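You operate a simulated robot arm through the tools that you are given. There is no shell and no other tool.

Carry out the task below with a simulated robot arm. There is one attempt and no reset: what you move stays moved.

JOB
Put the full black spool away and wind the yellow spool full.
Fine: the full one stands in the small cup of the brown winder and goes in the open drawer; shut it; the new one goes in that cup and stays there.

It is judged by the outcome, as a careful person would: the job done as asked, and still so three seconds after it is handed in. It fails if anything else is knocked over, pushed out of place, dropped, spilled or broken.

ROBOT AND FRAMES
A 7-joint arm with a two-finger parallel gripper, fixed in place. Base frame: the origin is at the foot of the arm, x ahead of it, y to its left, z up. Lengths are in cm, angles in rad, forces in N, time in s.
Its first joint turns from -2.304 to 2.304 rad. Payload 3.91 kg.
The TCP is the grasp point between the finger pads, 3 cm short of the fingertips. In the tool frame z runs along the fingers and y along their closing line. The gripper opens to 11 cm. The fingers are 2 cm wide and 1 cm thick; the gripper's body (4.8 by 11.2 cm) begins 5.5 cm behind the TCP.
Orientation is that of the tool frame in the base frame, as a unit quaternion [w, x, y, z]. With the fingers straight down and closing along the base's y, the tool's x points along the base's -x, its y along +y and its z along -z.

CONTROLS
- The arm moves only by the tool play_rows. Its argument "commands" is text: rows parted by semicolons, each of 6 numbers parted by spaces: the shift along the tool's x, y, z in cm, then the turn, a rotation vector about the tool's x, y, z in rad. In form: dx dy dz rx ry rz; .... A call has 1 to 20 rows; each row shifts and turns the commanded pose from where the row before left it, along the tool's axes as they then stand. "hand" is the closure, from 0 (fully open) to 1 (shut), set as the call begins (left out, the last holds). A row lasts 0.2 s, in which the tool goes at most 5 cm and 0.15 rad; a call with a longer step from one row to the next is refused whole, and so is a gripper value outside its range. A pose out of reach is approached as far as the arm can. The call stops where the force on the tool passes 40 N (or 10 N more than at its start, if that is more) or the arm is blocked; 0.2 s more then pass. Each finger travels about 10.8 cm/s and halts on what it meets, pressing with about 41 N; the grip force reading is that of the motor and also rises with nothing between the fingers. The clock runs only during rows and for 0.2 s after the last one: add rows that do not move to give the fingers time. The reply holds the time, the measured pose of the TCP, the force on the tool along the base axes, the opening and the grip force, in the units named above and with some noise, with the torque about the TCP (base axes, N m) and any sound that the robot's microphone picked up.
- Cameras (640 x 400 px; columns grow to the right, rows downward): "scene" is fixed at [38.65, 65.38, 155.04]; the picture's right is [-1.00, -0.08, 0.00], its down [-0.08, 0.99, -0.07] and it looks along [0.01, -0.07, -1.00] (base axes); focal length 284 px, centre (320, 200). "wrist" rides on the gripper at [7.2, 1.7, -10.3] in the tool frame; the picture's right is [-0.23, 0.97, 0.00], its down [-0.76, -0.18, -0.62] and it looks along [-0.61, -0.14, 0.78] (tool axes); focal length 222 px, centre (320, 200). There is no depth. A picture from a camera that has moved, and an enlarged one, comes with that camera's place and axes in the base frame and with its lens. The place of the scene camera against the robot may be out by one fixed shift of up to 2.5 cm in any direction.
- grab_frame(camera): a new picture of that camera. It takes no simulated time.
- zoom(camera, box): a new picture of the part [left, top, right, bottom] of that camera's present view, enlarged. It takes no simulated time.
- close_job(): hands the job in; it is judged then, once.

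Nothing tells you positions but the pictures and the camera data. Unless the task says otherwise, let go and move clear before handing in.

The tools are called after "Emit:" by a JSON object that holds its "op" and its "data". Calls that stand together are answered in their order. play_rows: Moves the arm, as the interface text tells. Its arguments: {"type":"object","properties":{"commands":{"type":"string"},"hand":{"type":"number"}},"required":["commands"]} The other tools are called the same way: grab_frame (camera) takes a picture; zoom (camera, box) takes an enlarged picture of a part of a camera's view; close_job () hands the job in.

At the start:

```text
t: 0.0
eef_pos: [24.88, 58.51, 111.85]
tcp_rot: [-0.001, 0.0, 1.0, 0.0]
force: [-0.4, 0.2, -0.2]
ft_torque: [0.01, 0.03, 0.02]
grip_width: 11.01
finger_force: 0.0
```

scene: 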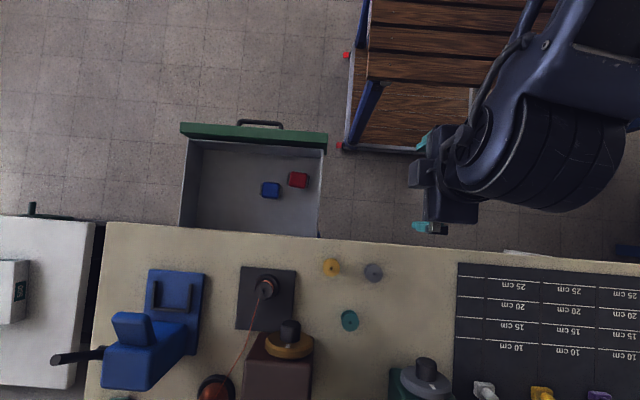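
wrist: 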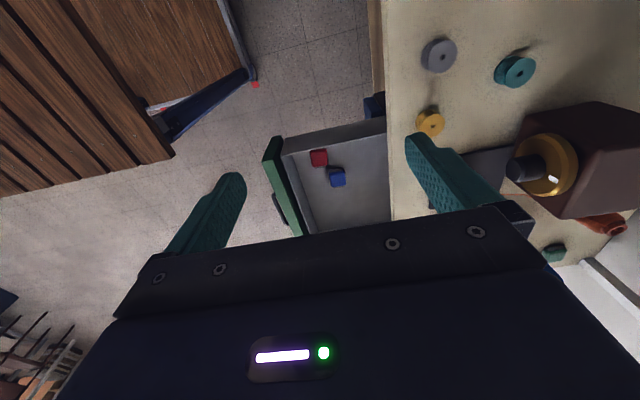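

I see a workbench with an open drawer (red and blue blocks inside), a brown winder with a dark plate and a black spool in a cup, and loose spools (yellow, grey, teal) on the bench. I'll look closer before moving.

Emit:
{"op": "zoom", "data": {"camera": "scene", "box": [190, 240, 390, 400]}}

Emit:
{"op": "zoom", "data": {"camera": "scene", "box": [160, 100, 360, 260]}}

Emit:
{"op": "zoom", "data": {"camera": "wrist", "box": [380, 20, 640, 280]}}

Emit:
{"op": "zoom", "data": {"camera": "scene", "box": [40, 220, 240, 400]}}

Emit:
{"op": "zoom", "data": {"camera": "scene", "box": [380, 240, 640, 400]}}

```text
2.50 times, centred on (290, 320) of scene
camera zoom: at [38.65, 65.38, 155.04], right [-1.0, -0.08, 0.0], down [-0.08, 0.99, -0.07], along [0.01, -0.07, -1.0], focal length 711 px, centre (395, -100)
```

zoom: 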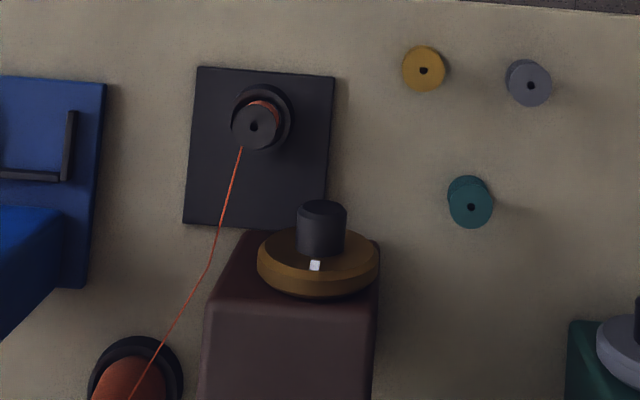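

```text
2.50 times, centred on (260, 180) of scene
camera zoom: at [38.65, 65.38, 155.04], right [-1.0, -0.08, 0.0], down [-0.08, 0.99, -0.07], along [0.01, -0.07, -1.0], focal length 711 px, centre (470, 250)
```

zoom: 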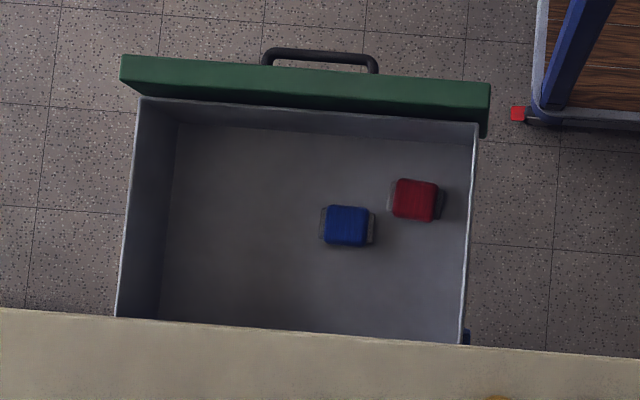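

```text
1.54 times, centred on (510, 150) of wrist
camera zoom: at [17.51, 60.24, 122.2], right [0.23, 0.97, 0.0], down [0.76, -0.18, 0.62], along [0.61, -0.14, -0.78], focal length 342 px, centre (28, 277)
```

zoom: 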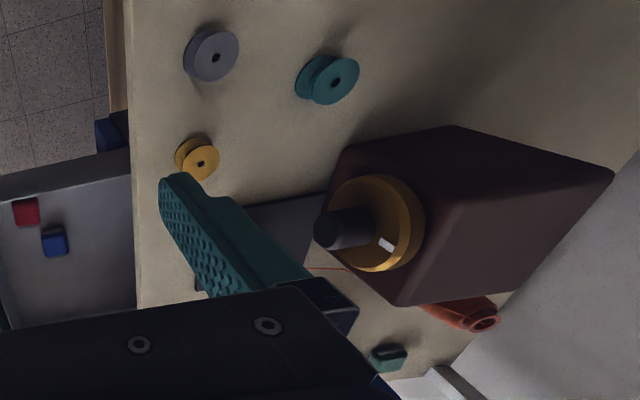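

```text
2.22 times, centred on (140, 310) of scene
camera zoom: at [38.65, 65.38, 155.04], right [-1.0, -0.08, 0.0], down [-0.08, 0.99, -0.07], along [0.01, -0.07, -1.0], focal length 632 px, centre (720, -44)
```

zoom: 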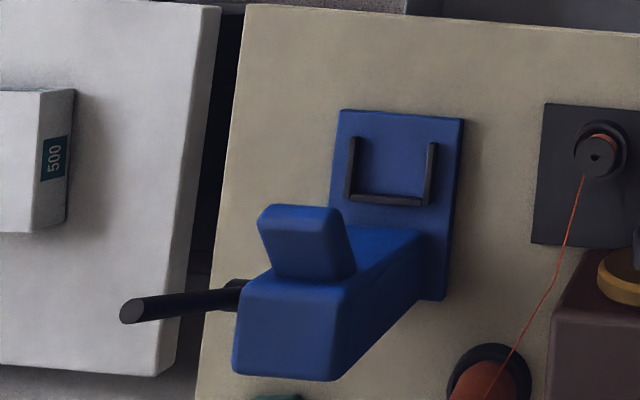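

```text
2.46 times, centred on (510, 320) of scene
camera zoom: at [38.65, 65.38, 155.04], right [-1.0, -0.08, 0.0], down [-0.08, 0.99, -0.07], along [0.01, -0.07, -1.0], focal length 700 px, centre (-148, -95)
```

zoom: 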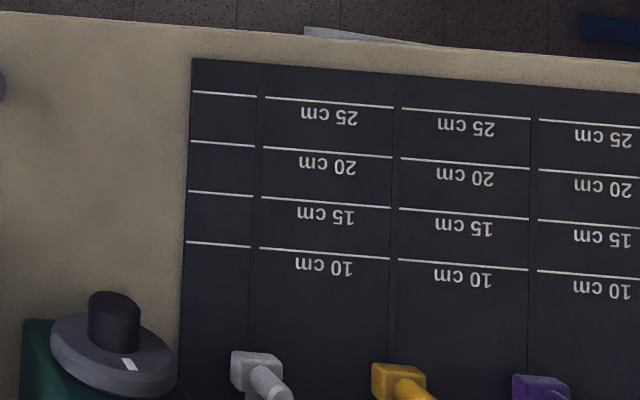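

The bench top appears to be at about z 84. The winder's knob sticks out horizontally towards the robot (near x 43.5, y 87–92, z 90), and the black spool's cup is near (50.5, 82). I'll move above the front of the bench and turn the wrist so its camera looks at the winder.

Emit:
{"op": "play_rows", "data": {"commands": "-3.6 2 1.2 0 0 0; -3.6 2 1.2 0 0 0; -3.6 2 1.2 0 0 0; -3.6 2 1.2 0 0 0; -3.6 2 1.2 0 0 0; 0 0 0 0 0 -0.1428; 0 0 0 0 0 -0.1428; 0 0 0 0 0 -0.1428; 0 0 0 0 0 -0.1428; 0 0 0 0 0 -0.1428; 0 0 0 0 0 -0.1428; 0 0 0 0 0 -0.1428; 0 0 0 0 0 -0.1428; 0 0 0 0 0 -0.1428; 0 0 0 0 0 -0.1428; 0 0 0 0 0 -0.1428; 0 0 0 0 0 0", "hand": 0}}

Emit:
{"op": "grab_frame", "data": {"camera": "wrist"}}

Emit:
{"op": "grab_frame", "data": {"camera": "scene"}}

```text
t: 3.6
eef_pos: [42.78, 68.6, 105.96]
tcp_rot: [0.0, -0.707, 0.707, 0.0]
force: [0.3, -0.4, 0.3]
ft_torque: [-0.01, -0.01, -0.01]
grip_width: 11.03
finger_force: 0.1
```

```text
taken
camera wrist: at [41.08, 61.28, 116.26], right [-0.97, 0.23, 0.0], down [0.18, 0.76, 0.62], along [0.14, 0.61, -0.78], focal length 222 px, centre (320, 200)
```

wrist: 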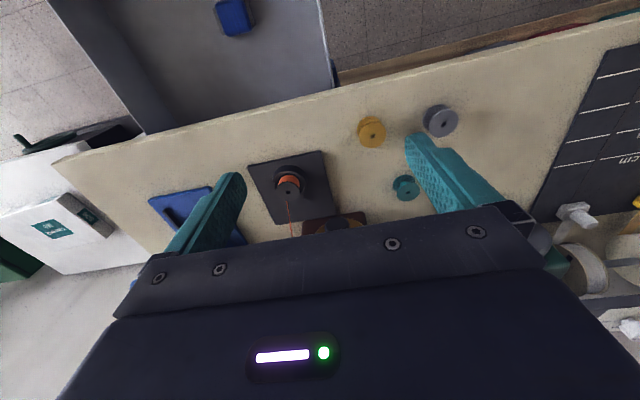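

```text
taken
```

scene: 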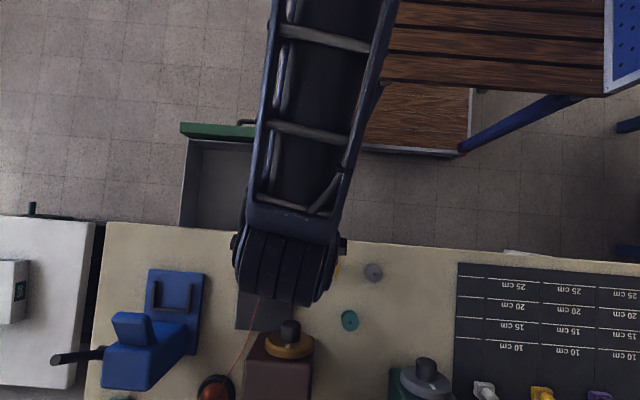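

The wrist picture is upside-down, with +y towards the bottom, so the hand hides the winder. I'll move forward over the bench for a better view.

Emit:
{"op": "play_rows", "data": {"commands": "-3 -0.375 1.25 0 0 0; -3 -0.375 1.25 0 0 0; -3 -0.375 1.25 0 0 0; -3 -0.375 1.25 0 0 0; 0 0 0 0 0 0"}}

Emit:
{"op": "grab_frame", "data": {"camera": "wrist"}}

Emit:
{"op": "zoom", "data": {"camera": "wrist", "box": [200, 50, 440, 210]}}

```text
t: 4.8
eef_pos: [44.09, 80.66, 100.87]
tcp_rot: [0.0, 0.707, -0.707, 0.001]
force: [-0.8, -0.3, 0.0]
ft_torque: [-0.02, 0.0, 0.04]
grip_width: 10.99
finger_force: 0.1
```

```text
taken
camera wrist: at [42.4, 73.39, 111.1], right [-0.97, 0.23, 0.0], down [0.18, 0.76, 0.62], along [0.14, 0.61, -0.78], focal length 222 px, centre (320, 200)
```

wrist: 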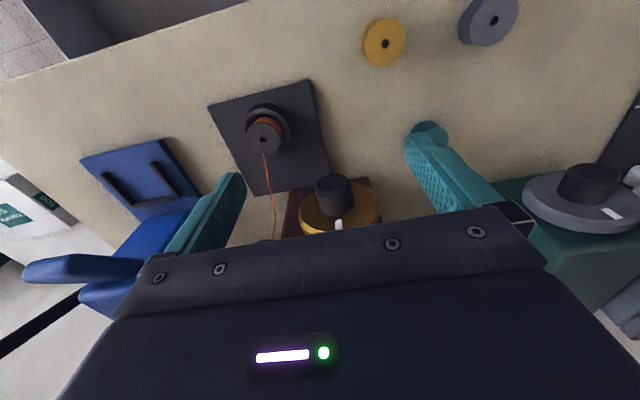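

```text
2.50 times, centred on (320, 130) of wrist
camera zoom: at [42.4, 73.39, 111.1], right [-0.97, 0.23, 0.0], down [0.18, 0.76, 0.62], along [0.14, 0.61, -0.78], focal length 555 px, centre (320, 375)
```

zoom: 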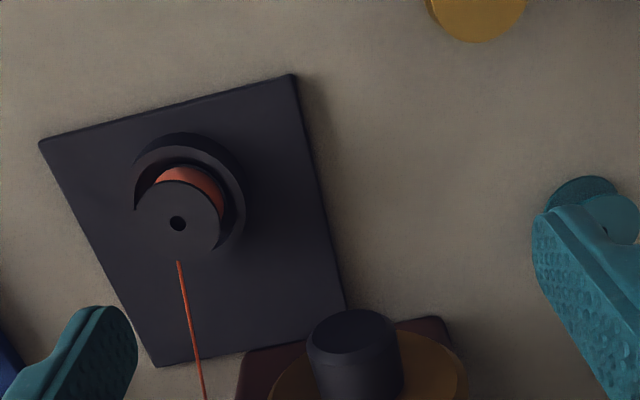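

The black spool stands in a ring-like cup on the dark plate, with orange thread on it, and the knob axis runs along y at about (44, 88–92, 89.5). Next I'll move over the black spool at a safe height to check reach and fix its position.

Emit:
{"op": "play_rows", "data": {"commands": "-0.5 -1.9 1 0 0 0; -0.5 -1.9 1 0 0 0; -0.5 -1.9 1 0 0 0; -0.5 -1.8 1 0 0 0; 0 0 0 0 0 0; 0 0 0 0 0 0", "hand": 0}}

Emit:
{"op": "grab_frame", "data": {"camera": "wrist"}}

Emit:
{"op": "zoom", "data": {"camera": "wrist", "box": [200, 60, 440, 210]}}

```text
t: 6.2
eef_pos: [51.68, 82.66, 96.87]
tcp_rot: [0.0, 0.707, -0.707, -0.001]
force: [-0.4, -0.3, -0.2]
ft_torque: [0.03, -0.03, -0.01]
grip_width: 10.98
finger_force: 0.0
```

```text
taken
camera wrist: at [49.88, 75.29, 107.18], right [-0.97, 0.23, 0.0], down [0.18, 0.76, 0.62], along [0.14, 0.61, -0.78], focal length 222 px, centre (320, 200)
```

wrist: 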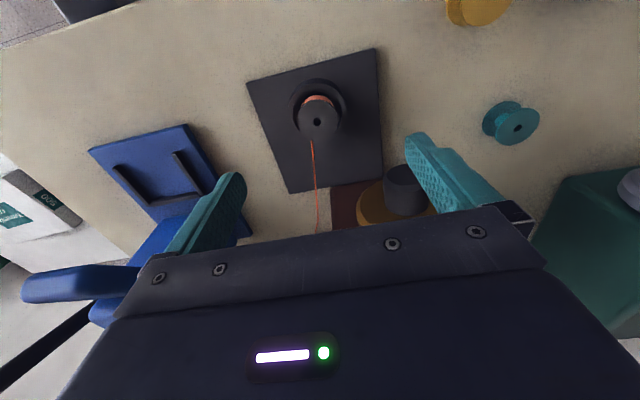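

```text
2.67 times, centred on (320, 135) of wrist
camera zoom: at [49.88, 75.29, 107.18], right [-0.97, 0.23, 0.0], down [0.18, 0.76, 0.62], along [0.14, 0.61, -0.78], focal length 592 px, centre (320, 373)
```

zoom: 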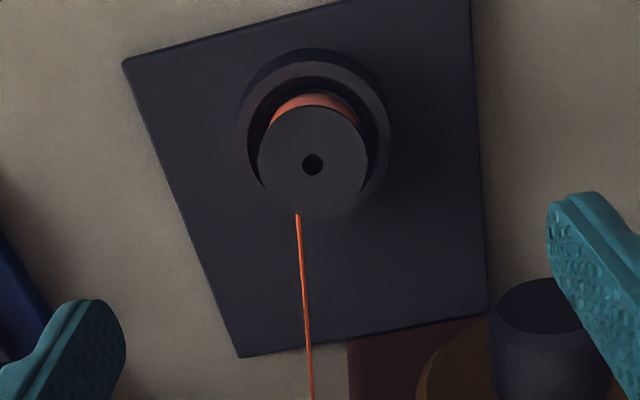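

Reach is fine, and the spool top comes out near (51.9, 83.0, 84.4) with the plate top near z 79.5. I'll zoom in on the other spools to learn their height.

Emit:
{"op": "zoom", "data": {"camera": "wrist", "box": [460, 80, 580, 160]}}

Emit:
{"op": "zoom", "data": {"camera": "wrist", "box": [270, 60, 370, 160]}}

Emit:
{"op": "zoom", "data": {"camera": "scene", "box": [290, 245, 390, 345]}}

```text
5.00 times, centred on (520, 120) of wrist
camera zoom: at [49.88, 75.29, 107.18], right [-0.97, 0.23, 0.0], down [0.18, 0.76, 0.62], along [0.14, 0.61, -0.78], focal length 1111 px, centre (-680, 600)
```

zoom: 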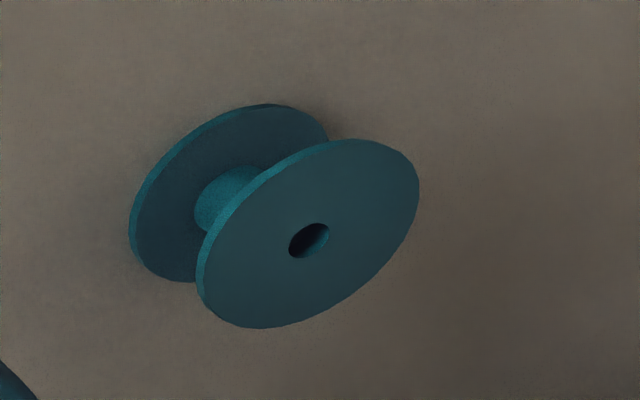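

```text
4.00 times, centred on (320, 110) of wrist
camera zoom: at [49.88, 75.29, 107.18], right [-0.97, 0.23, 0.0], down [0.18, 0.76, 0.62], along [0.14, 0.61, -0.78], focal length 888 px, centre (320, 560)
```

zoom: 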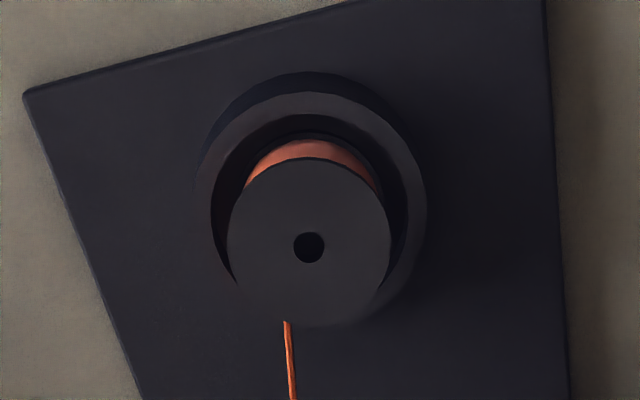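

```text
4.00 times, centred on (340, 295) of scene
camera zoom: at [38.65, 65.38, 155.04], right [-1.0, -0.08, 0.0], down [-0.08, 0.99, -0.07], along [0.01, -0.07, -1.0], focal length 1137 px, centre (240, -180)
```

zoom: 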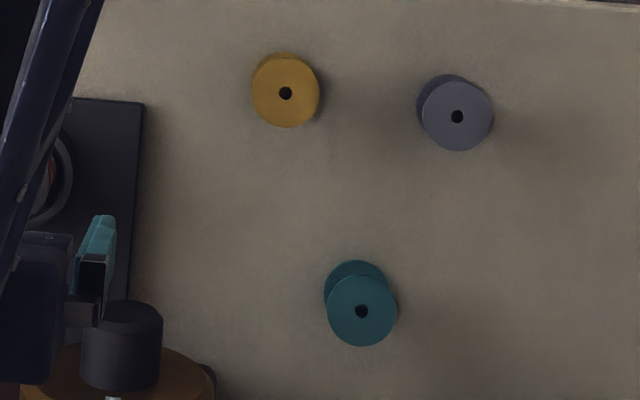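

I want a lower, more sideways view of the cup to get the heights accurately. I'll back off and tilt the wrist so the camera looks more horizontally at the winder.

Emit:
{"op": "play_rows", "data": {"commands": "4 0.85 0.5 0 0 0; 4 0.85 0.5 0 0 0; 0 0 0 0 -0.14 0; 0 0 0 0 -0.14 0; 0 0 0 0 -0.14 0; 0 0 0 0 -0.14 0; 0 0 0 0 0 0; 0 0 0 0 0 0"}}

Emit:
{"op": "grab_frame", "data": {"camera": "wrist"}}

Emit:
{"op": "zoom", "data": {"camera": "wrist", "box": [220, 60, 420, 210]}}

```text
t: 8.0
eef_pos: [50.23, 74.5, 96.0]
tcp_rot: [-0.197, 0.68, -0.679, -0.197]
force: [0.6, -0.5, 0.4]
ft_torque: [0.02, -0.02, 0.02]
grip_width: 10.99
finger_force: 0.1
```

```text
taken
camera wrist: at [48.42, 62.92, 100.73], right [-0.97, 0.19, 0.12], down [0.18, 0.31, 0.93], along [0.14, 0.93, -0.34], focal length 222 px, centre (320, 200)
```

wrist: 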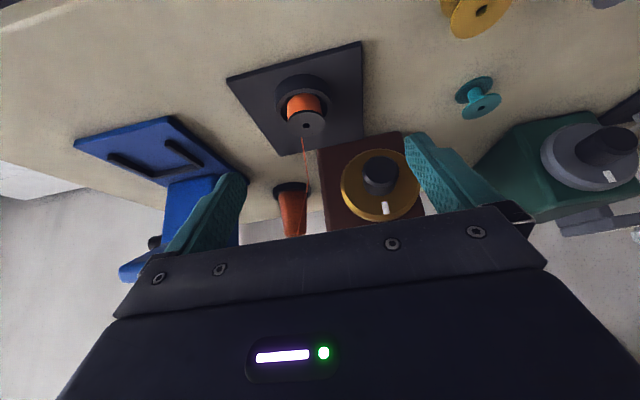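

```text
2.67 times, centred on (320, 135) of wrist
camera zoom: at [48.42, 62.92, 100.73], right [-0.97, 0.19, 0.12], down [0.18, 0.31, 0.93], along [0.14, 0.93, -0.34], focal length 592 px, centre (320, 373)
```

zoom: 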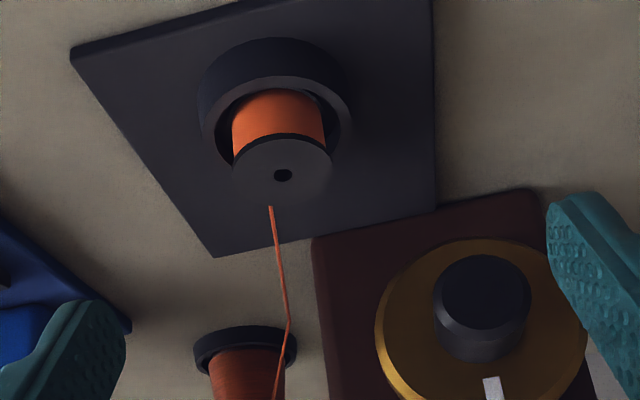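

That view shows it clearly: the cup rim is at about z 82.3, the spool top at about 84.45 and the plate top at about 80.4, with the spool axis at (51.9, 83.0). I'll straighten the wrist, go above the spool and check alignment.

Emit:
{"op": "play_rows", "data": {"commands": "0 0 0 0 0.14 0; 0 0 0 0 0.14 0; 0 0 0 0 0.14 0; 0 0 0 0 0.14 0; -4.2 -0.8 0 0 0 0; -4.3 -0.87 0 0 0 0; 0 0 2.5 0 0 0; 0 0 2.5 0 0 0; 0 0 0 0 0 0; 0 0 0 0 0 0", "hand": 0.25}}

Emit:
{"op": "grab_frame", "data": {"camera": "wrist"}}

Emit:
{"op": "zoom", "data": {"camera": "wrist", "box": [220, 80, 420, 210]}}

```text
t: 10.2
eef_pos: [52.05, 82.82, 90.79]
tcp_rot: [0.0, 0.708, -0.707, 0.0]
force: [-0.2, 0.1, 0.3]
ft_torque: [-0.02, -0.01, 0.03]
grip_width: 8.26
finger_force: 0.0
```

```text
taken
camera wrist: at [50.27, 75.52, 101.1], right [-0.97, 0.23, 0.0], down [0.18, 0.76, 0.62], along [0.14, 0.61, -0.78], focal length 222 px, centre (320, 200)
```

wrist: 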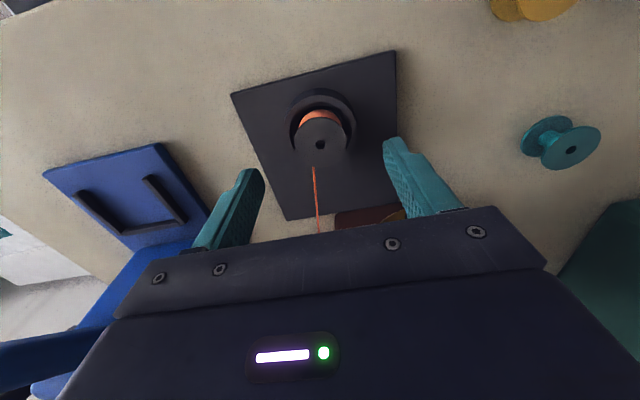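

```text
3.08 times, centred on (320, 145) of wrist
camera zoom: at [50.27, 75.52, 101.1], right [-0.97, 0.23, 0.0], down [0.18, 0.76, 0.62], along [0.14, 0.61, -0.78], focal length 684 px, centre (320, 369)
```

zoom: 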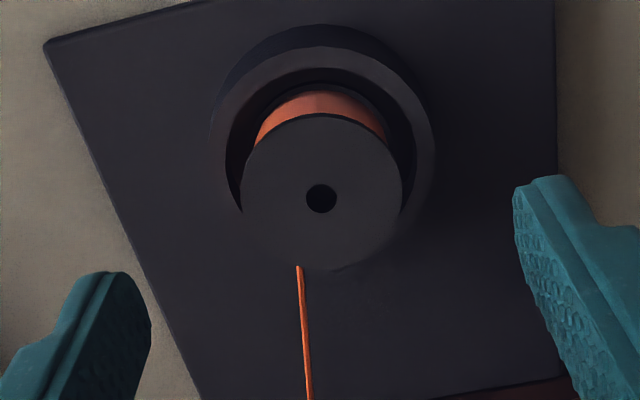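

The spool hole checks out at (51.94, 83.03). I'll descend until the fingertips are just above the cup rim, then close on the spool.

Emit:
{"op": "play_rows", "data": {"commands": "-0.21 0.11 1.3 0 0 0; 0 0 1.3 0 0 0; 0 0 1.3 0 0 0; 0 0 1.1 0 0 0; 0 0 0 0 0 0; 0 0 0 0 0 0", "hand": 0.25}}

Emit:
{"op": "zoom", "data": {"camera": "wrist", "box": [220, 80, 420, 210]}}

```text
t: 11.6
eef_pos: [51.9, 83.34, 85.91]
tcp_rot: [-0.001, -0.707, 0.707, 0.0]
force: [-0.3, 0.4, 0.0]
ft_torque: [-0.01, 0.01, -0.02]
grip_width: 8.24
finger_force: 0.0
```

```text
3.08 times, centred on (320, 145) of wrist
camera zoom: at [50.14, 75.93, 96.19], right [-0.97, 0.23, 0.0], down [0.18, 0.76, 0.62], along [0.14, 0.61, -0.78], focal length 684 px, centre (320, 369)
```

zoom: 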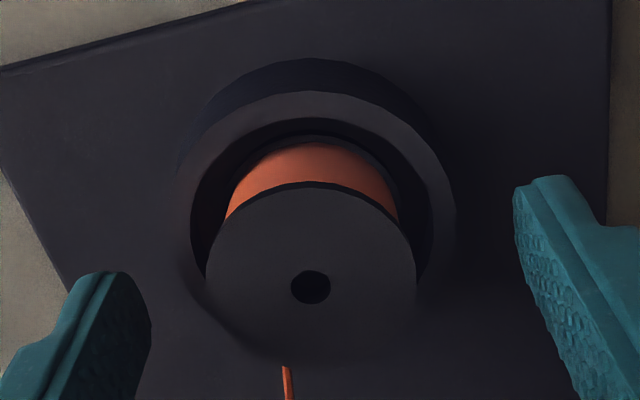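

Alignment is good (spool at about (51.96, 83.01)). I'll nudge by 0.3 cm and close.

Emit:
{"op": "play_rows", "data": {"commands": "0.3 0 0 0 0 0; 0 0 0 0 0 0; 0 0 0 0 0 0", "hand": 0.25}}

Emit:
{"op": "play_rows", "data": {"commands": "0 0 0 0 0 0; 0 0 0 0 0 0; 0 0 0 0 0 0; 0 0 0 0 0 0", "hand": 1}}

Emit:
{"op": "zoom", "data": {"camera": "wrist", "box": [220, 80, 420, 210]}}

```text
t: 12.4
eef_pos: [51.92, 83.0, 85.9]
tcp_rot: [0.0, -0.707, 0.707, 0.0]
force: [-0.3, 0.0, 0.1]
ft_torque: [-0.01, 0.05, -0.01]
grip_width: 8.24
finger_force: 0.1
```

```text
t: 13.4
eef_pos: [51.86, 83.06, 85.83]
tcp_rot: [-0.001, -0.707, 0.707, -0.001]
force: [0.3, -0.2, -0.2]
ft_torque: [-0.02, 0.0, 0.0]
grip_width: 3.74
finger_force: 40.8
```

```text
3.08 times, centred on (320, 145) of wrist
camera zoom: at [50.09, 75.66, 96.19], right [-0.97, 0.23, 0.0], down [0.18, 0.76, 0.62], along [0.14, 0.61, -0.78], focal length 684 px, centre (320, 369)
```

zoom: 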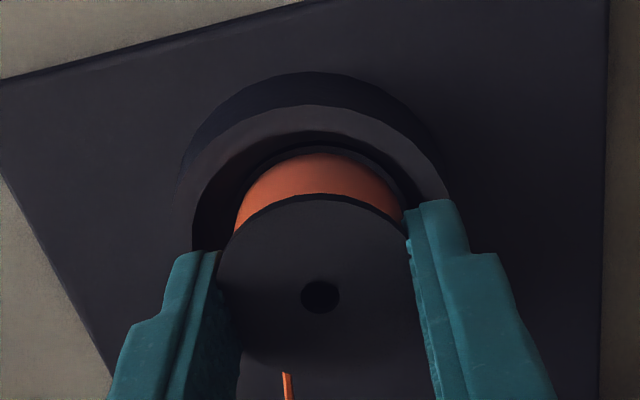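

The fingers hold the spool at 3.74 cm. I'll lift straight up.

Emit:
{"op": "play_rows", "data": {"commands": "0 0 -0.7 0 0 0; 0 0 -0.8 0 0 0; 0 0 -1 0 0 0; 0 0 -1.5 0 0 0; 0 0 -2 0 0 0; 0 0 -2 0 0 0; 0 0 0 0 0 0"}}

Emit:
{"op": "grab_frame", "data": {"camera": "wrist"}}

Emit:
{"op": "zoom", "data": {"camera": "wrist", "box": [220, 60, 420, 210]}}

```text
t: 15.0
eef_pos: [51.77, 82.99, 94.05]
tcp_rot: [0.0, -0.707, 0.707, 0.0]
force: [0.6, -0.3, -0.6]
ft_torque: [-0.02, 0.02, -0.03]
grip_width: 3.7
finger_force: 41.3
```

```text
taken
camera wrist: at [49.98, 75.63, 104.38], right [-0.97, 0.23, 0.0], down [0.18, 0.76, 0.62], along [0.14, 0.61, -0.78], focal length 222 px, centre (320, 200)
```

wrist: 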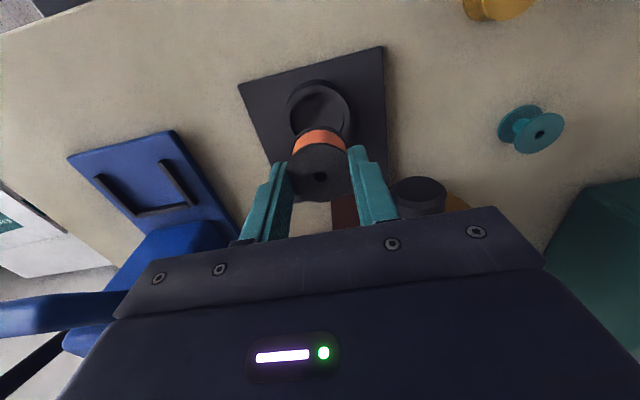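

```text
2.67 times, centred on (320, 135) of wrist
camera zoom: at [49.98, 75.63, 104.38], right [-0.97, 0.23, 0.0], down [0.18, 0.76, 0.62], along [0.14, 0.61, -0.78], focal length 592 px, centre (320, 373)
```

zoom: 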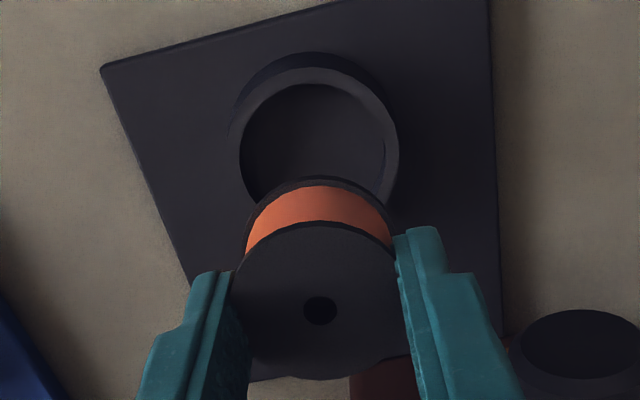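

The black spool came out cleanly with the thread released. I'll carry it back over the open drawer and look down inside.

Emit:
{"op": "play_rows", "data": {"commands": "0 0 -2 0 0 0; 3.7 -1.7 0 0 0 0; 3.7 -1.7 0 0 0 0; 3.7 -1.7 0 0 0 0; 3.7 -1.7 0 0 0 0; 3.7 -1.7 0 0 0 0; 3.7 -1.7 0 0 0 0; 3.7 -1.7 0 0 0 0; 0 0 0 0 0 0; 0 0 0 0 0 0"}}

Emit:
{"op": "grab_frame", "data": {"camera": "wrist"}}

Emit:
{"op": "grab_frame", "data": {"camera": "scene"}}

```text
t: 17.2
eef_pos: [63.53, 56.84, 95.92]
tcp_rot: [0.001, -0.707, 0.707, 0.0]
force: [0.8, 0.5, -0.9]
ft_torque: [-0.02, 0.02, -0.01]
grip_width: 3.74
finger_force: 41.2
```

```text
taken
camera wrist: at [61.75, 49.48, 106.14], right [-0.97, 0.23, 0.0], down [0.18, 0.76, 0.62], along [0.14, 0.61, -0.78], focal length 222 px, centre (320, 200)
```

wrist: 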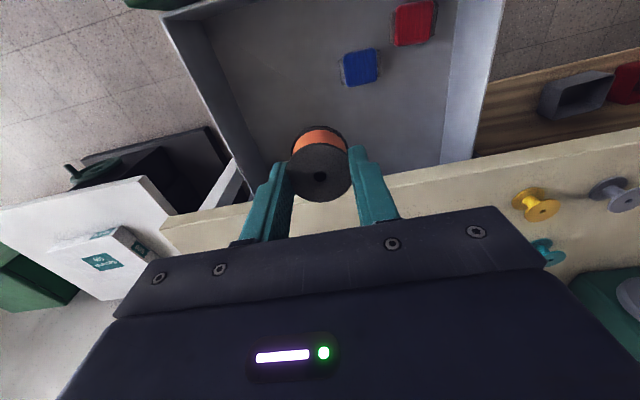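

```text
taken
```

scene: 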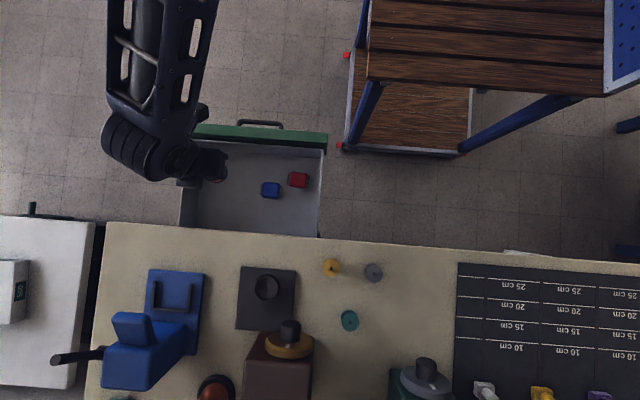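

I'm over the drawer holding the spool, with the red and blue items inside at about (48, 53) and (56.4, 57). I'll zoom in to measure the floor and wall heights.

Emit:
{"op": "zoom", "data": {"camera": "wrist", "box": [140, 0, 520, 200]}}

Emit:
{"op": "zoom", "data": {"camera": "wrist", "box": [320, 0, 460, 100]}}

Emit:
{"op": "zoom", "data": {"camera": "scene", "box": [160, 110, 350, 250]}}

```text
1.68 times, centred on (330, 100) of wrist
camera zoom: at [61.75, 49.48, 106.14], right [-0.97, 0.23, 0.0], down [0.18, 0.76, 0.62], along [0.14, 0.61, -0.78], focal length 374 px, centre (303, 368)
```

zoom: 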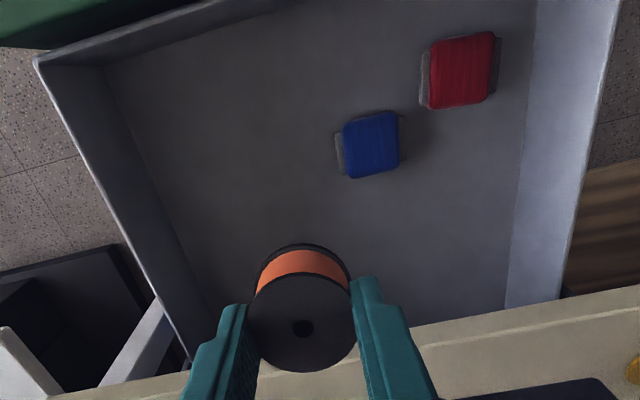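

```text
4.00 times, centred on (390, 50) of wrist
camera zoom: at [61.75, 49.48, 106.14], right [-0.97, 0.23, 0.0], down [0.18, 0.76, 0.62], along [0.14, 0.61, -0.78], focal length 888 px, centre (40, 800)
```

zoom: 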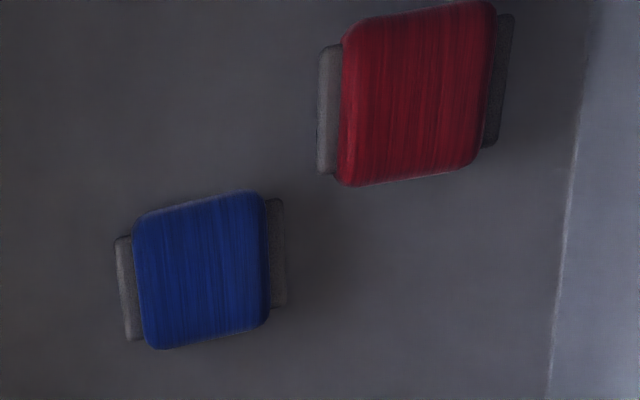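

```text
2.86 times, centred on (255, 180) of scene
camera zoom: at [38.65, 65.38, 155.04], right [-1.0, -0.08, 0.0], down [-0.08, 0.99, -0.07], along [0.01, -0.07, -1.0], focal length 812 px, centre (506, 257)
```

zoom: 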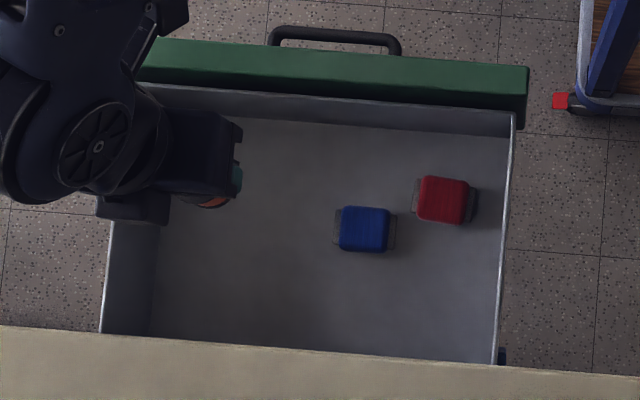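

The drawer floor is at about z 61 and the wall rim at about z 72. I'll put the spool at about (66, 57.5), clear of the blue item, and descend in stages.

Emit:
{"op": "play_rows", "data": {"commands": "-0.7 -2.5 0 0 0 0; 0 0 3.5 0 0 0; 0 0 3.5 0 0 0; 0 0 3.5 0 0 0; 0 0 3.5 0 0 0; 0 0 3.5 0 0 0; 0 0 3.5 0 0 0; 0 0 3.5 0 0 0; 0 0 0 0 0 0; 0 0 0 0 0 0"}}

Emit:
{"op": "grab_frame", "data": {"camera": "wrist"}}

Emit:
{"op": "grab_frame", "data": {"camera": "scene"}}

```text
t: 19.4
eef_pos: [65.89, 57.74, 71.52]
tcp_rot: [0.0, 0.708, -0.707, -0.001]
force: [0.9, -0.9, -0.6]
ft_torque: [-0.01, -0.02, -0.01]
grip_width: 3.75
finger_force: 40.8
```

```text
taken
camera wrist: at [64.09, 50.33, 81.75], right [-0.97, 0.23, 0.0], down [0.18, 0.76, 0.62], along [0.14, 0.61, -0.78], focal length 222 px, centre (320, 200)
```

wrist: 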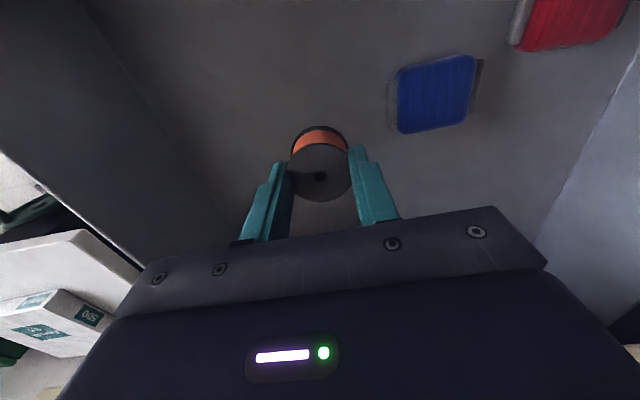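

```text
taken
```

scene: 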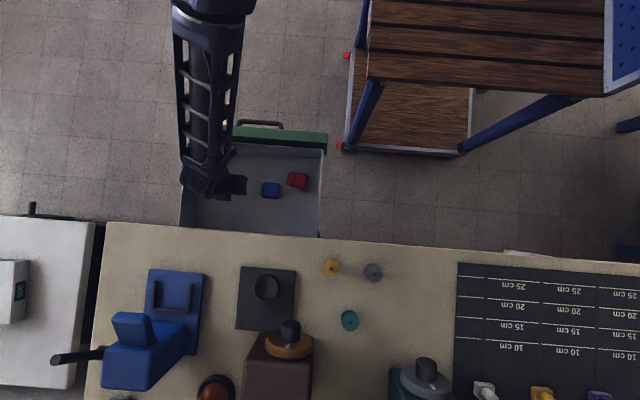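

Still clear on all sides. I'll continue down in smaller steps, watching the force for floor contact.

Emit:
{"op": "play_rows", "data": {"commands": "0 0 1.5 0 0 0; 0 0 1.5 0 0 0; 0 0 1.2 0 0 0; 0 0 0.4 0 0 0; 0 0 0 0 0 0; 0 0 0 0 0 0"}}

Emit:
{"op": "zoom", "data": {"camera": "wrist", "box": [220, 80, 420, 210]}}

```text
t: 20.8
eef_pos: [66.15, 57.76, 66.91]
tcp_rot: [0.0, 0.707, -0.707, 0.0]
force: [0.2, 0.0, 0.1]
ft_torque: [-0.01, 0.01, -0.03]
grip_width: 3.71
finger_force: 41.0
```

```text
3.08 times, centred on (320, 145) of wrist
camera zoom: at [64.33, 50.44, 77.12], right [-0.97, 0.23, 0.0], down [0.18, 0.76, 0.62], along [0.14, 0.61, -0.78], focal length 684 px, centre (320, 369)
```

zoom: 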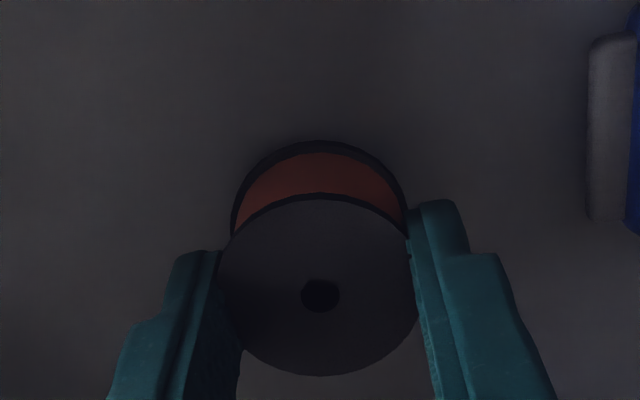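

Emit:
{"op": "play_rows", "data": {"commands": "0 0 0.3 0 0 0; 0 0 0.3 0 0 0; 0 0 0.2 0 0 0; 0 0 0 0 0 0"}}

Emit:
{"op": "zoom", "data": {"camera": "wrist", "box": [220, 80, 420, 210]}}

```text
t: 21.8
eef_pos: [66.2, 57.76, 65.95]
tcp_rot: [0.001, -0.707, 0.707, 0.001]
force: [0.4, -0.3, -0.3]
ft_torque: [0.0, 0.0, -0.02]
grip_width: 3.7
finger_force: 41.2
```

```text
3.08 times, centred on (320, 145) of wrist
camera zoom: at [64.39, 50.48, 76.21], right [-0.97, 0.23, 0.0], down [0.18, 0.76, 0.62], along [0.14, 0.61, -0.78], focal length 684 px, centre (320, 369)
```

zoom: 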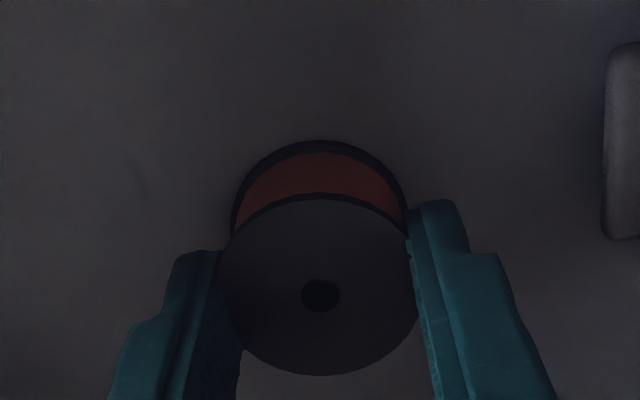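

Emit:
{"op": "play_rows", "data": {"commands": "0 0 0.15 0 0 0; 0 0 0.15 0 0 0; 0 0 0.15 0 0 0; 0 0 0 0 0 0"}}

```text
t: 22.8
eef_pos: [66.12, 57.86, 65.66]
tcp_rot: [0.002, -0.707, 0.707, -0.001]
force: [-0.8, 1.3, 22.7]
ft_torque: [0.06, 0.14, 0.0]
grip_width: 3.76
finger_force: 40.6
```

The spool touches the floor (22.7 N, TCP z 65.66). I'll ease up slightly and then release partway.

Emit:
{"op": "play_rows", "data": {"commands": "0 0 -0.12 0 0 0; 0 0 0 0 0 0"}}

Emit:
{"op": "play_rows", "data": {"commands": "0 0 0 0 0 0; 0 0 0 0 0 0; 0 0 0 0 0 0; 0 0 0 0 0 0", "hand": 0.35}}

Emit:
{"op": "zoom", "data": {"camera": "wrist", "box": [220, 80, 420, 210]}}

```text
t: 23.4
eef_pos: [66.27, 57.82, 65.67]
tcp_rot: [0.0, 0.707, -0.707, 0.0]
force: [-1.2, -0.9, 4.9]
ft_torque: [0.03, 0.18, 0.01]
grip_width: 3.75
finger_force: 41.2
```

```text
t: 24.4
eef_pos: [66.23, 57.99, 65.69]
tcp_rot: [0.0, -0.707, 0.707, 0.0]
force: [0.3, -0.2, 0.2]
ft_torque: [-0.04, -0.02, -0.03]
grip_width: 7.13
finger_force: 0.0
```

```text
3.08 times, centred on (320, 145) of wrist
camera zoom: at [64.43, 50.53, 76.04], right [-0.97, 0.23, 0.0], down [0.18, 0.76, 0.62], along [0.14, 0.61, -0.78], focal length 684 px, centre (320, 369)
```

zoom: 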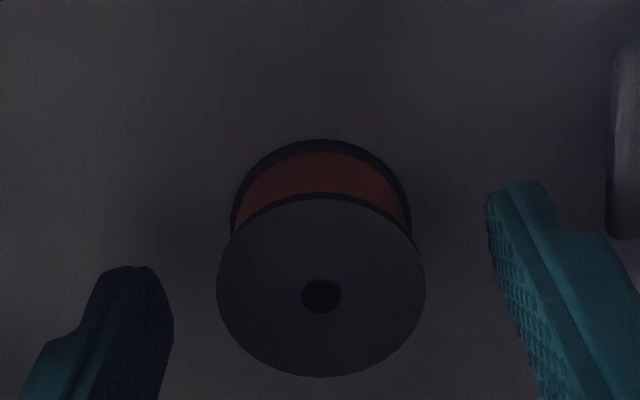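

The spool is standing on the drawer floor. I'll rise straight out and look at the drawer.

Emit:
{"op": "play_rows", "data": {"commands": "0 0 -2 0 0 0; 0 0 -4 0 0 0; 0 0 -4.5 0 0 0; 0 0 -4.5 0 0 0; 0 0 -4.5 0 0 0; 0 0 -4.5 0 0 0; 0 0 -4.5 0 0 0; 0 0 0 0 0 0"}}

Emit:
{"op": "play_rows", "data": {"commands": "4 0.8 0 0 0 0; 4 0.8 0 0 0 0; 4 0.8 0 0 0 0; 4 0.8 0 0 0 0; 4 0.8 0 0 0 0; 3 0.8 0 0 0 0; 0 0 0 0 0 0; 0 0 0 0 0 0"}}

Emit:
{"op": "grab_frame", "data": {"camera": "wrist"}}

Emit:
{"op": "grab_frame", "data": {"camera": "scene"}}

```text
t: 26.2
eef_pos: [65.95, 57.77, 94.38]
tcp_rot: [0.0, 0.707, -0.707, 0.0]
force: [-1.0, 0.4, 0.6]
ft_torque: [-0.01, 0.01, 0.02]
grip_width: 7.14
finger_force: 0.1
```

```text
t: 28.0
eef_pos: [61.23, 34.93, 94.39]
tcp_rot: [0.0, 0.708, -0.706, 0.001]
force: [-0.3, -0.1, -0.2]
ft_torque: [-0.02, -0.04, 0.01]
grip_width: 7.12
finger_force: 0.0
```

```text
taken
camera wrist: at [59.46, 27.72, 104.6], right [-0.97, 0.23, 0.0], down [0.18, 0.76, 0.62], along [0.14, 0.61, -0.78], focal length 222 px, centre (320, 200)
```

wrist: 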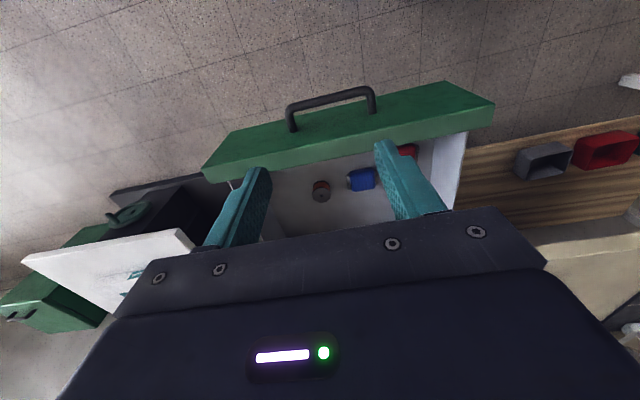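

```text
taken
```

scene: 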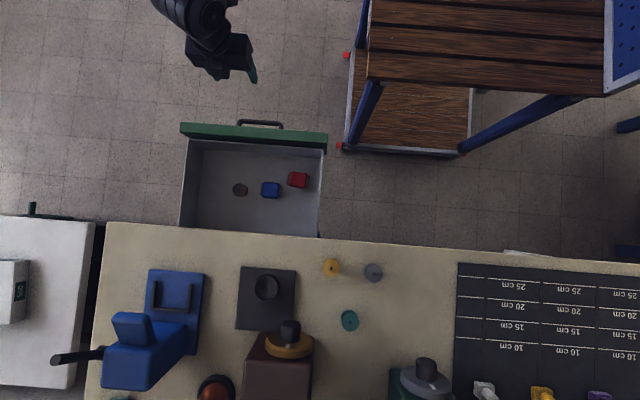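

The black spool now stands in the drawer beside the two bobbins. The drawer front's face is at y≈40.8 with its top at z≈75, and the handle bar is at about (60.4, 37.3, 66.5). I'll close the fingers, come down in front of the handle and push it in.

Emit:
{"op": "play_rows", "data": {"commands": "2.6 0.8 0 0 0 0; 0 0 4 0 0 0; 0 0 4 0 0 0; 0 0 4 0 0 0; 0 0 4 0 0 0; 0 0 4 0 0 0; 0 0 0 0 0 0; 0 0 0 0 0 0", "hand": 1}}

Emit:
{"op": "grab_frame", "data": {"camera": "wrist"}}

Emit:
{"op": "grab_frame", "data": {"camera": "scene"}}

```text
t: 29.8
eef_pos: [60.63, 32.1, 74.34]
tcp_rot: [0.0, -0.707, 0.707, 0.0]
force: [-0.1, -0.4, 0.5]
ft_torque: [-0.03, 0.04, 0.03]
grip_width: 0.0
finger_force: 37.6
```

```text
taken
camera wrist: at [58.84, 24.73, 84.64], right [-0.97, 0.23, 0.0], down [0.18, 0.76, 0.62], along [0.14, 0.61, -0.78], focal length 222 px, centre (320, 200)
```

wrist: 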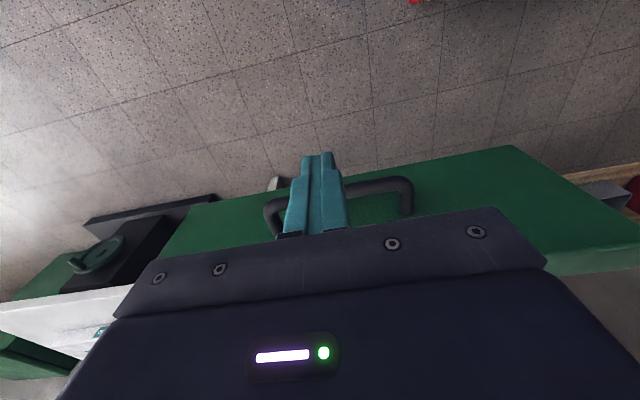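

```text
taken
```

scene: 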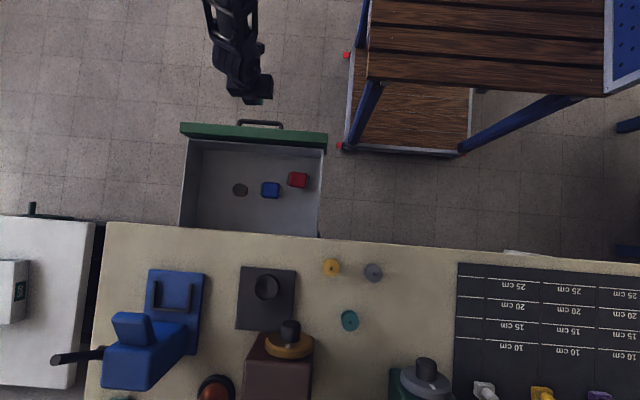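

The handle bar is at about y 37.5, z 68. I'll drop to TCP z≈68 and start pushing gently in +y.

Emit:
{"op": "play_rows", "data": {"commands": "0 0 3 0 0 0; 0 0 3.2 0 0 0; 0 0 0 0 0 0; -1.5 0 0 0 0 0; -1 0 0 0 0 0; -0.6 0 0 0 0 0; -0.4 0 0 0 0 0; -0.4 0 0 0 0 0; -0.5 0 0 0 0 0; -0.6 0 0 0 0 0; -0.7 0 0 0 0 0; -0.7 0 0 0 0 0", "hand": 1}}

Emit:
{"op": "grab_frame", "data": {"camera": "scene"}}

Emit:
{"op": "grab_frame", "data": {"camera": "wrist"}}

```text
t: 32.4
eef_pos: [60.56, 38.64, 68.04]
tcp_rot: [0.0, 0.708, -0.707, 0.001]
force: [-0.2, -0.5, -0.2]
ft_torque: [-0.02, 0.03, -0.02]
grip_width: 0.0
finger_force: 37.8
```

```text
taken
```

scene: 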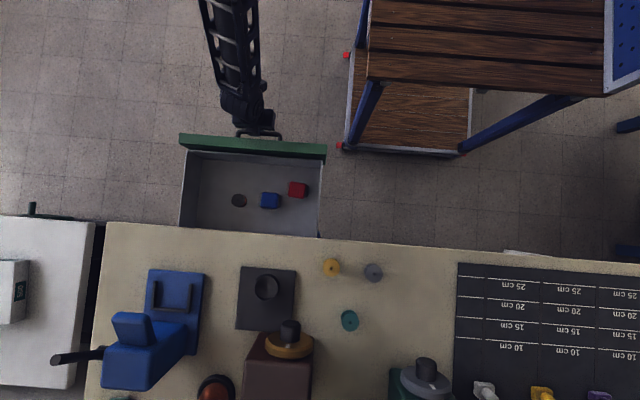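

```text
taken
camera wrist: at [58.75, 31.22, 78.33], right [-0.97, 0.23, 0.0], down [0.18, 0.76, 0.62], along [0.14, 0.61, -0.78], focal length 222 px, centre (320, 200)
```

wrist: 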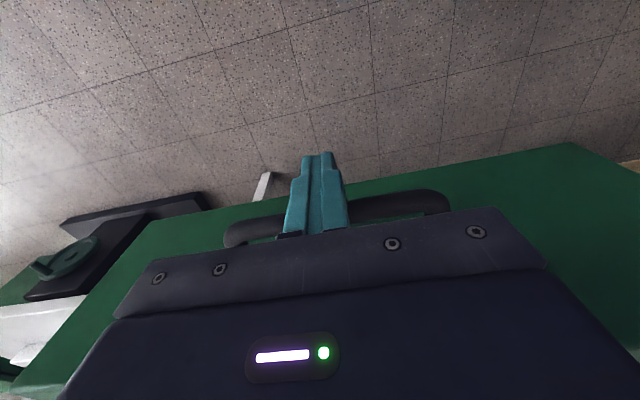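

The drawer slides in easily. I'll keep pushing steadily and then slow down near the end.

Emit:
{"op": "play_rows", "data": {"commands": "-0.8 0 0 0 0 0; -0.9 0 0 0 0 0; -1 0 0 0 0 0; -1 0 0 0 0 0; -1 0 0 0 0 0; -1 0 0 0 0 0; -1 0 0 0 0 0; -1 0 0 0 0 0; -1 0 0 0 0 0; -1 0 0 0 0 0; -1 0 0 0 0 0; -1 0 0 0 0 0; -1 0 0 0 0 0; -1 0 0 0 0 0; -1 0 0 0 0 0; -1 0 0 0 0 0; -1 0 0 0 0 0; -0.8 0 0 0 0 0; -0.6 0 0 0 0 0; -0.4 0 0 0 0 0"}}

Emit:
{"op": "grab_frame", "data": {"camera": "scene"}}

Emit:
{"op": "grab_frame", "data": {"camera": "wrist"}}

```text
t: 36.6
eef_pos: [60.61, 57.07, 68.04]
tcp_rot: [0.0, -0.707, 0.708, 0.0]
force: [0.6, -0.7, 0.6]
ft_torque: [0.02, 0.01, 0.01]
grip_width: 0.0
finger_force: 37.8
```

```text
taken
```

scene: 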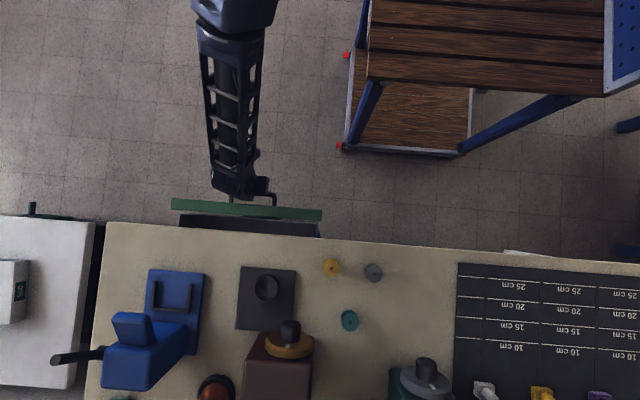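

```text
taken
camera wrist: at [58.84, 49.72, 78.39], right [-0.97, 0.23, 0.0], down [0.18, 0.76, 0.62], along [0.14, 0.61, -0.78], focal length 222 px, centre (320, 200)
```

wrist: 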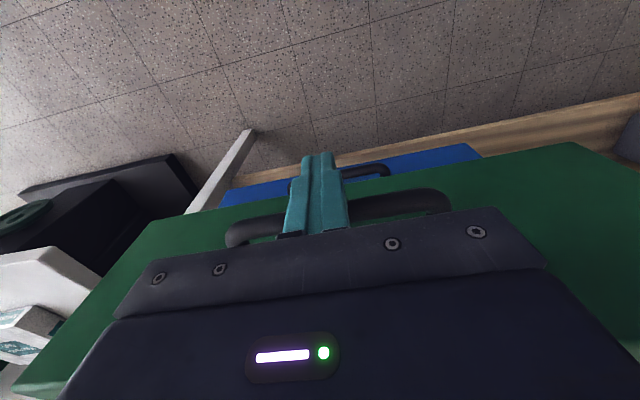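

Emit:
{"op": "play_rows", "data": {"commands": "-0.5 0 0 0 0 0; -0.6 0 0 0 0 0; -0.6 0 0 0 0 0; -0.6 0 0 0 0 0; -0.6 0 0 0 0 0; -0.5 0 0 0 0 0; -0.5 0 0 0 0 0; -0.4 0 0 0 0 0; -0.3 0 0 0 0 0; -0.3 0 0 0 0 0; -0.3 0 0 0 0 0; -0.3 0 0 0 0 0; 0 0 0 0 0 0"}}

Emit:
{"op": "grab_frame", "data": {"camera": "scene"}}

Emit:
{"op": "grab_frame", "data": {"camera": "wrist"}}

```text
t: 39.4
eef_pos: [60.52, 62.69, 68.05]
tcp_rot: [0.001, -0.707, 0.707, 0.0]
force: [-0.6, -0.8, 0.2]
ft_torque: [0.03, -0.01, 0.03]
grip_width: 0.02
finger_force: 38.4
```

```text
taken
```

scene: 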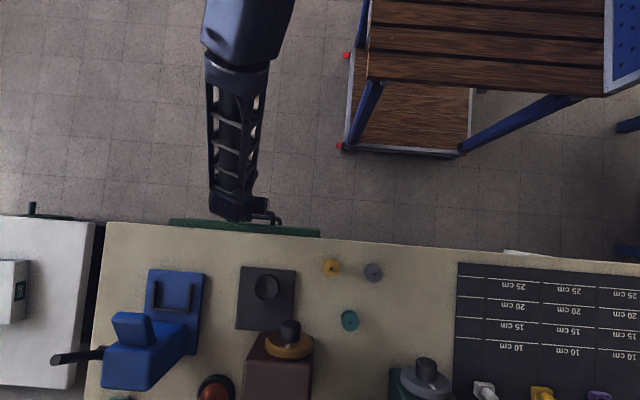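

```text
taken
camera wrist: at [58.81, 55.34, 78.27], right [-0.97, 0.23, 0.0], down [0.18, 0.76, 0.62], along [0.14, 0.61, -0.78], focal length 222 px, centre (320, 200)
```

wrist: 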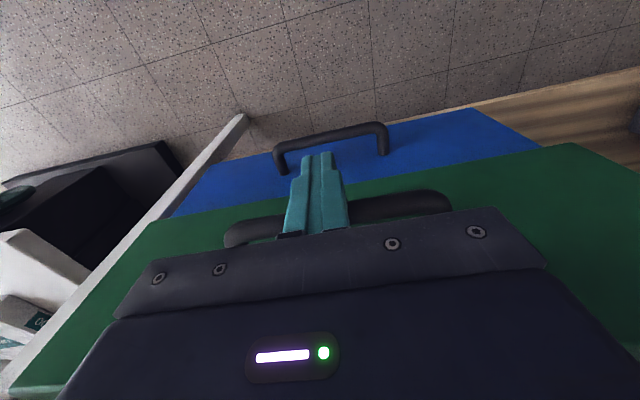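

Emit:
{"op": "play_rows", "data": {"commands": "-0.3 0 0 0 0 0; -0.3 0 0 0 0 0; -0.3 0 0 0 0 0; -0.3 0 0 0 0 0; -0.3 0 0 0 0 0; -0.3 0 0 0 0 0; -0.3 0 0 0 0 0; -0.3 0 0 0 0 0; -0.3 0 0 0 0 0; 0 0 0 0 0 0"}}

Emit:
{"op": "zoom", "data": {"camera": "scene", "box": [150, 180, 350, 260]}}

Emit:
{"op": "grab_frame", "data": {"camera": "wrist"}}

```text
t: 41.0
eef_pos: [60.68, 64.19, 67.81]
tcp_rot: [-0.002, -0.706, 0.708, -0.001]
force: [-0.3, -6.4, -0.3]
ft_torque: [0.03, -0.02, 0.07]
grip_width: 0.0
finger_force: 37.9
stopped in row 7: the force on the tool passed its limit at 47 N (the readings are from after the stop); the commanded pose is now the measured one
```

```text
3.20 times, centred on (250, 220) of scene
camera zoom: at [38.65, 65.38, 155.04], right [-1.0, -0.08, 0.0], down [-0.08, 0.99, -0.07], along [0.01, -0.07, -1.0], focal length 910 px, centre (544, 136)
```

zoom: 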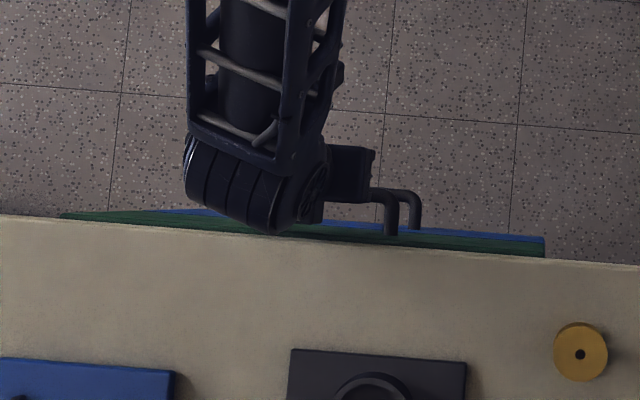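

```text
taken
camera wrist: at [58.9, 57.01, 78.21], right [-0.97, 0.23, 0.0], down [0.18, 0.76, 0.62], along [0.14, 0.6, -0.79], focal length 222 px, centre (320, 200)
```

wrist: 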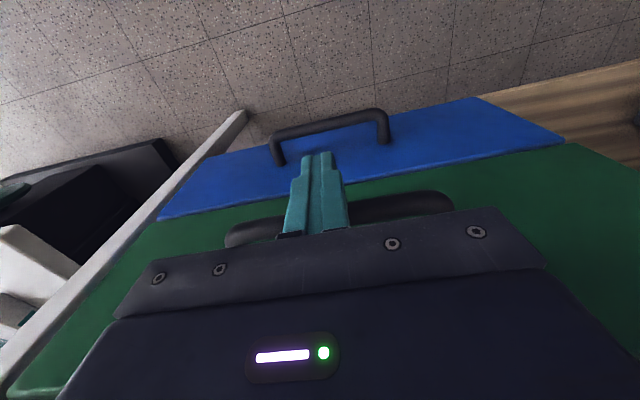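

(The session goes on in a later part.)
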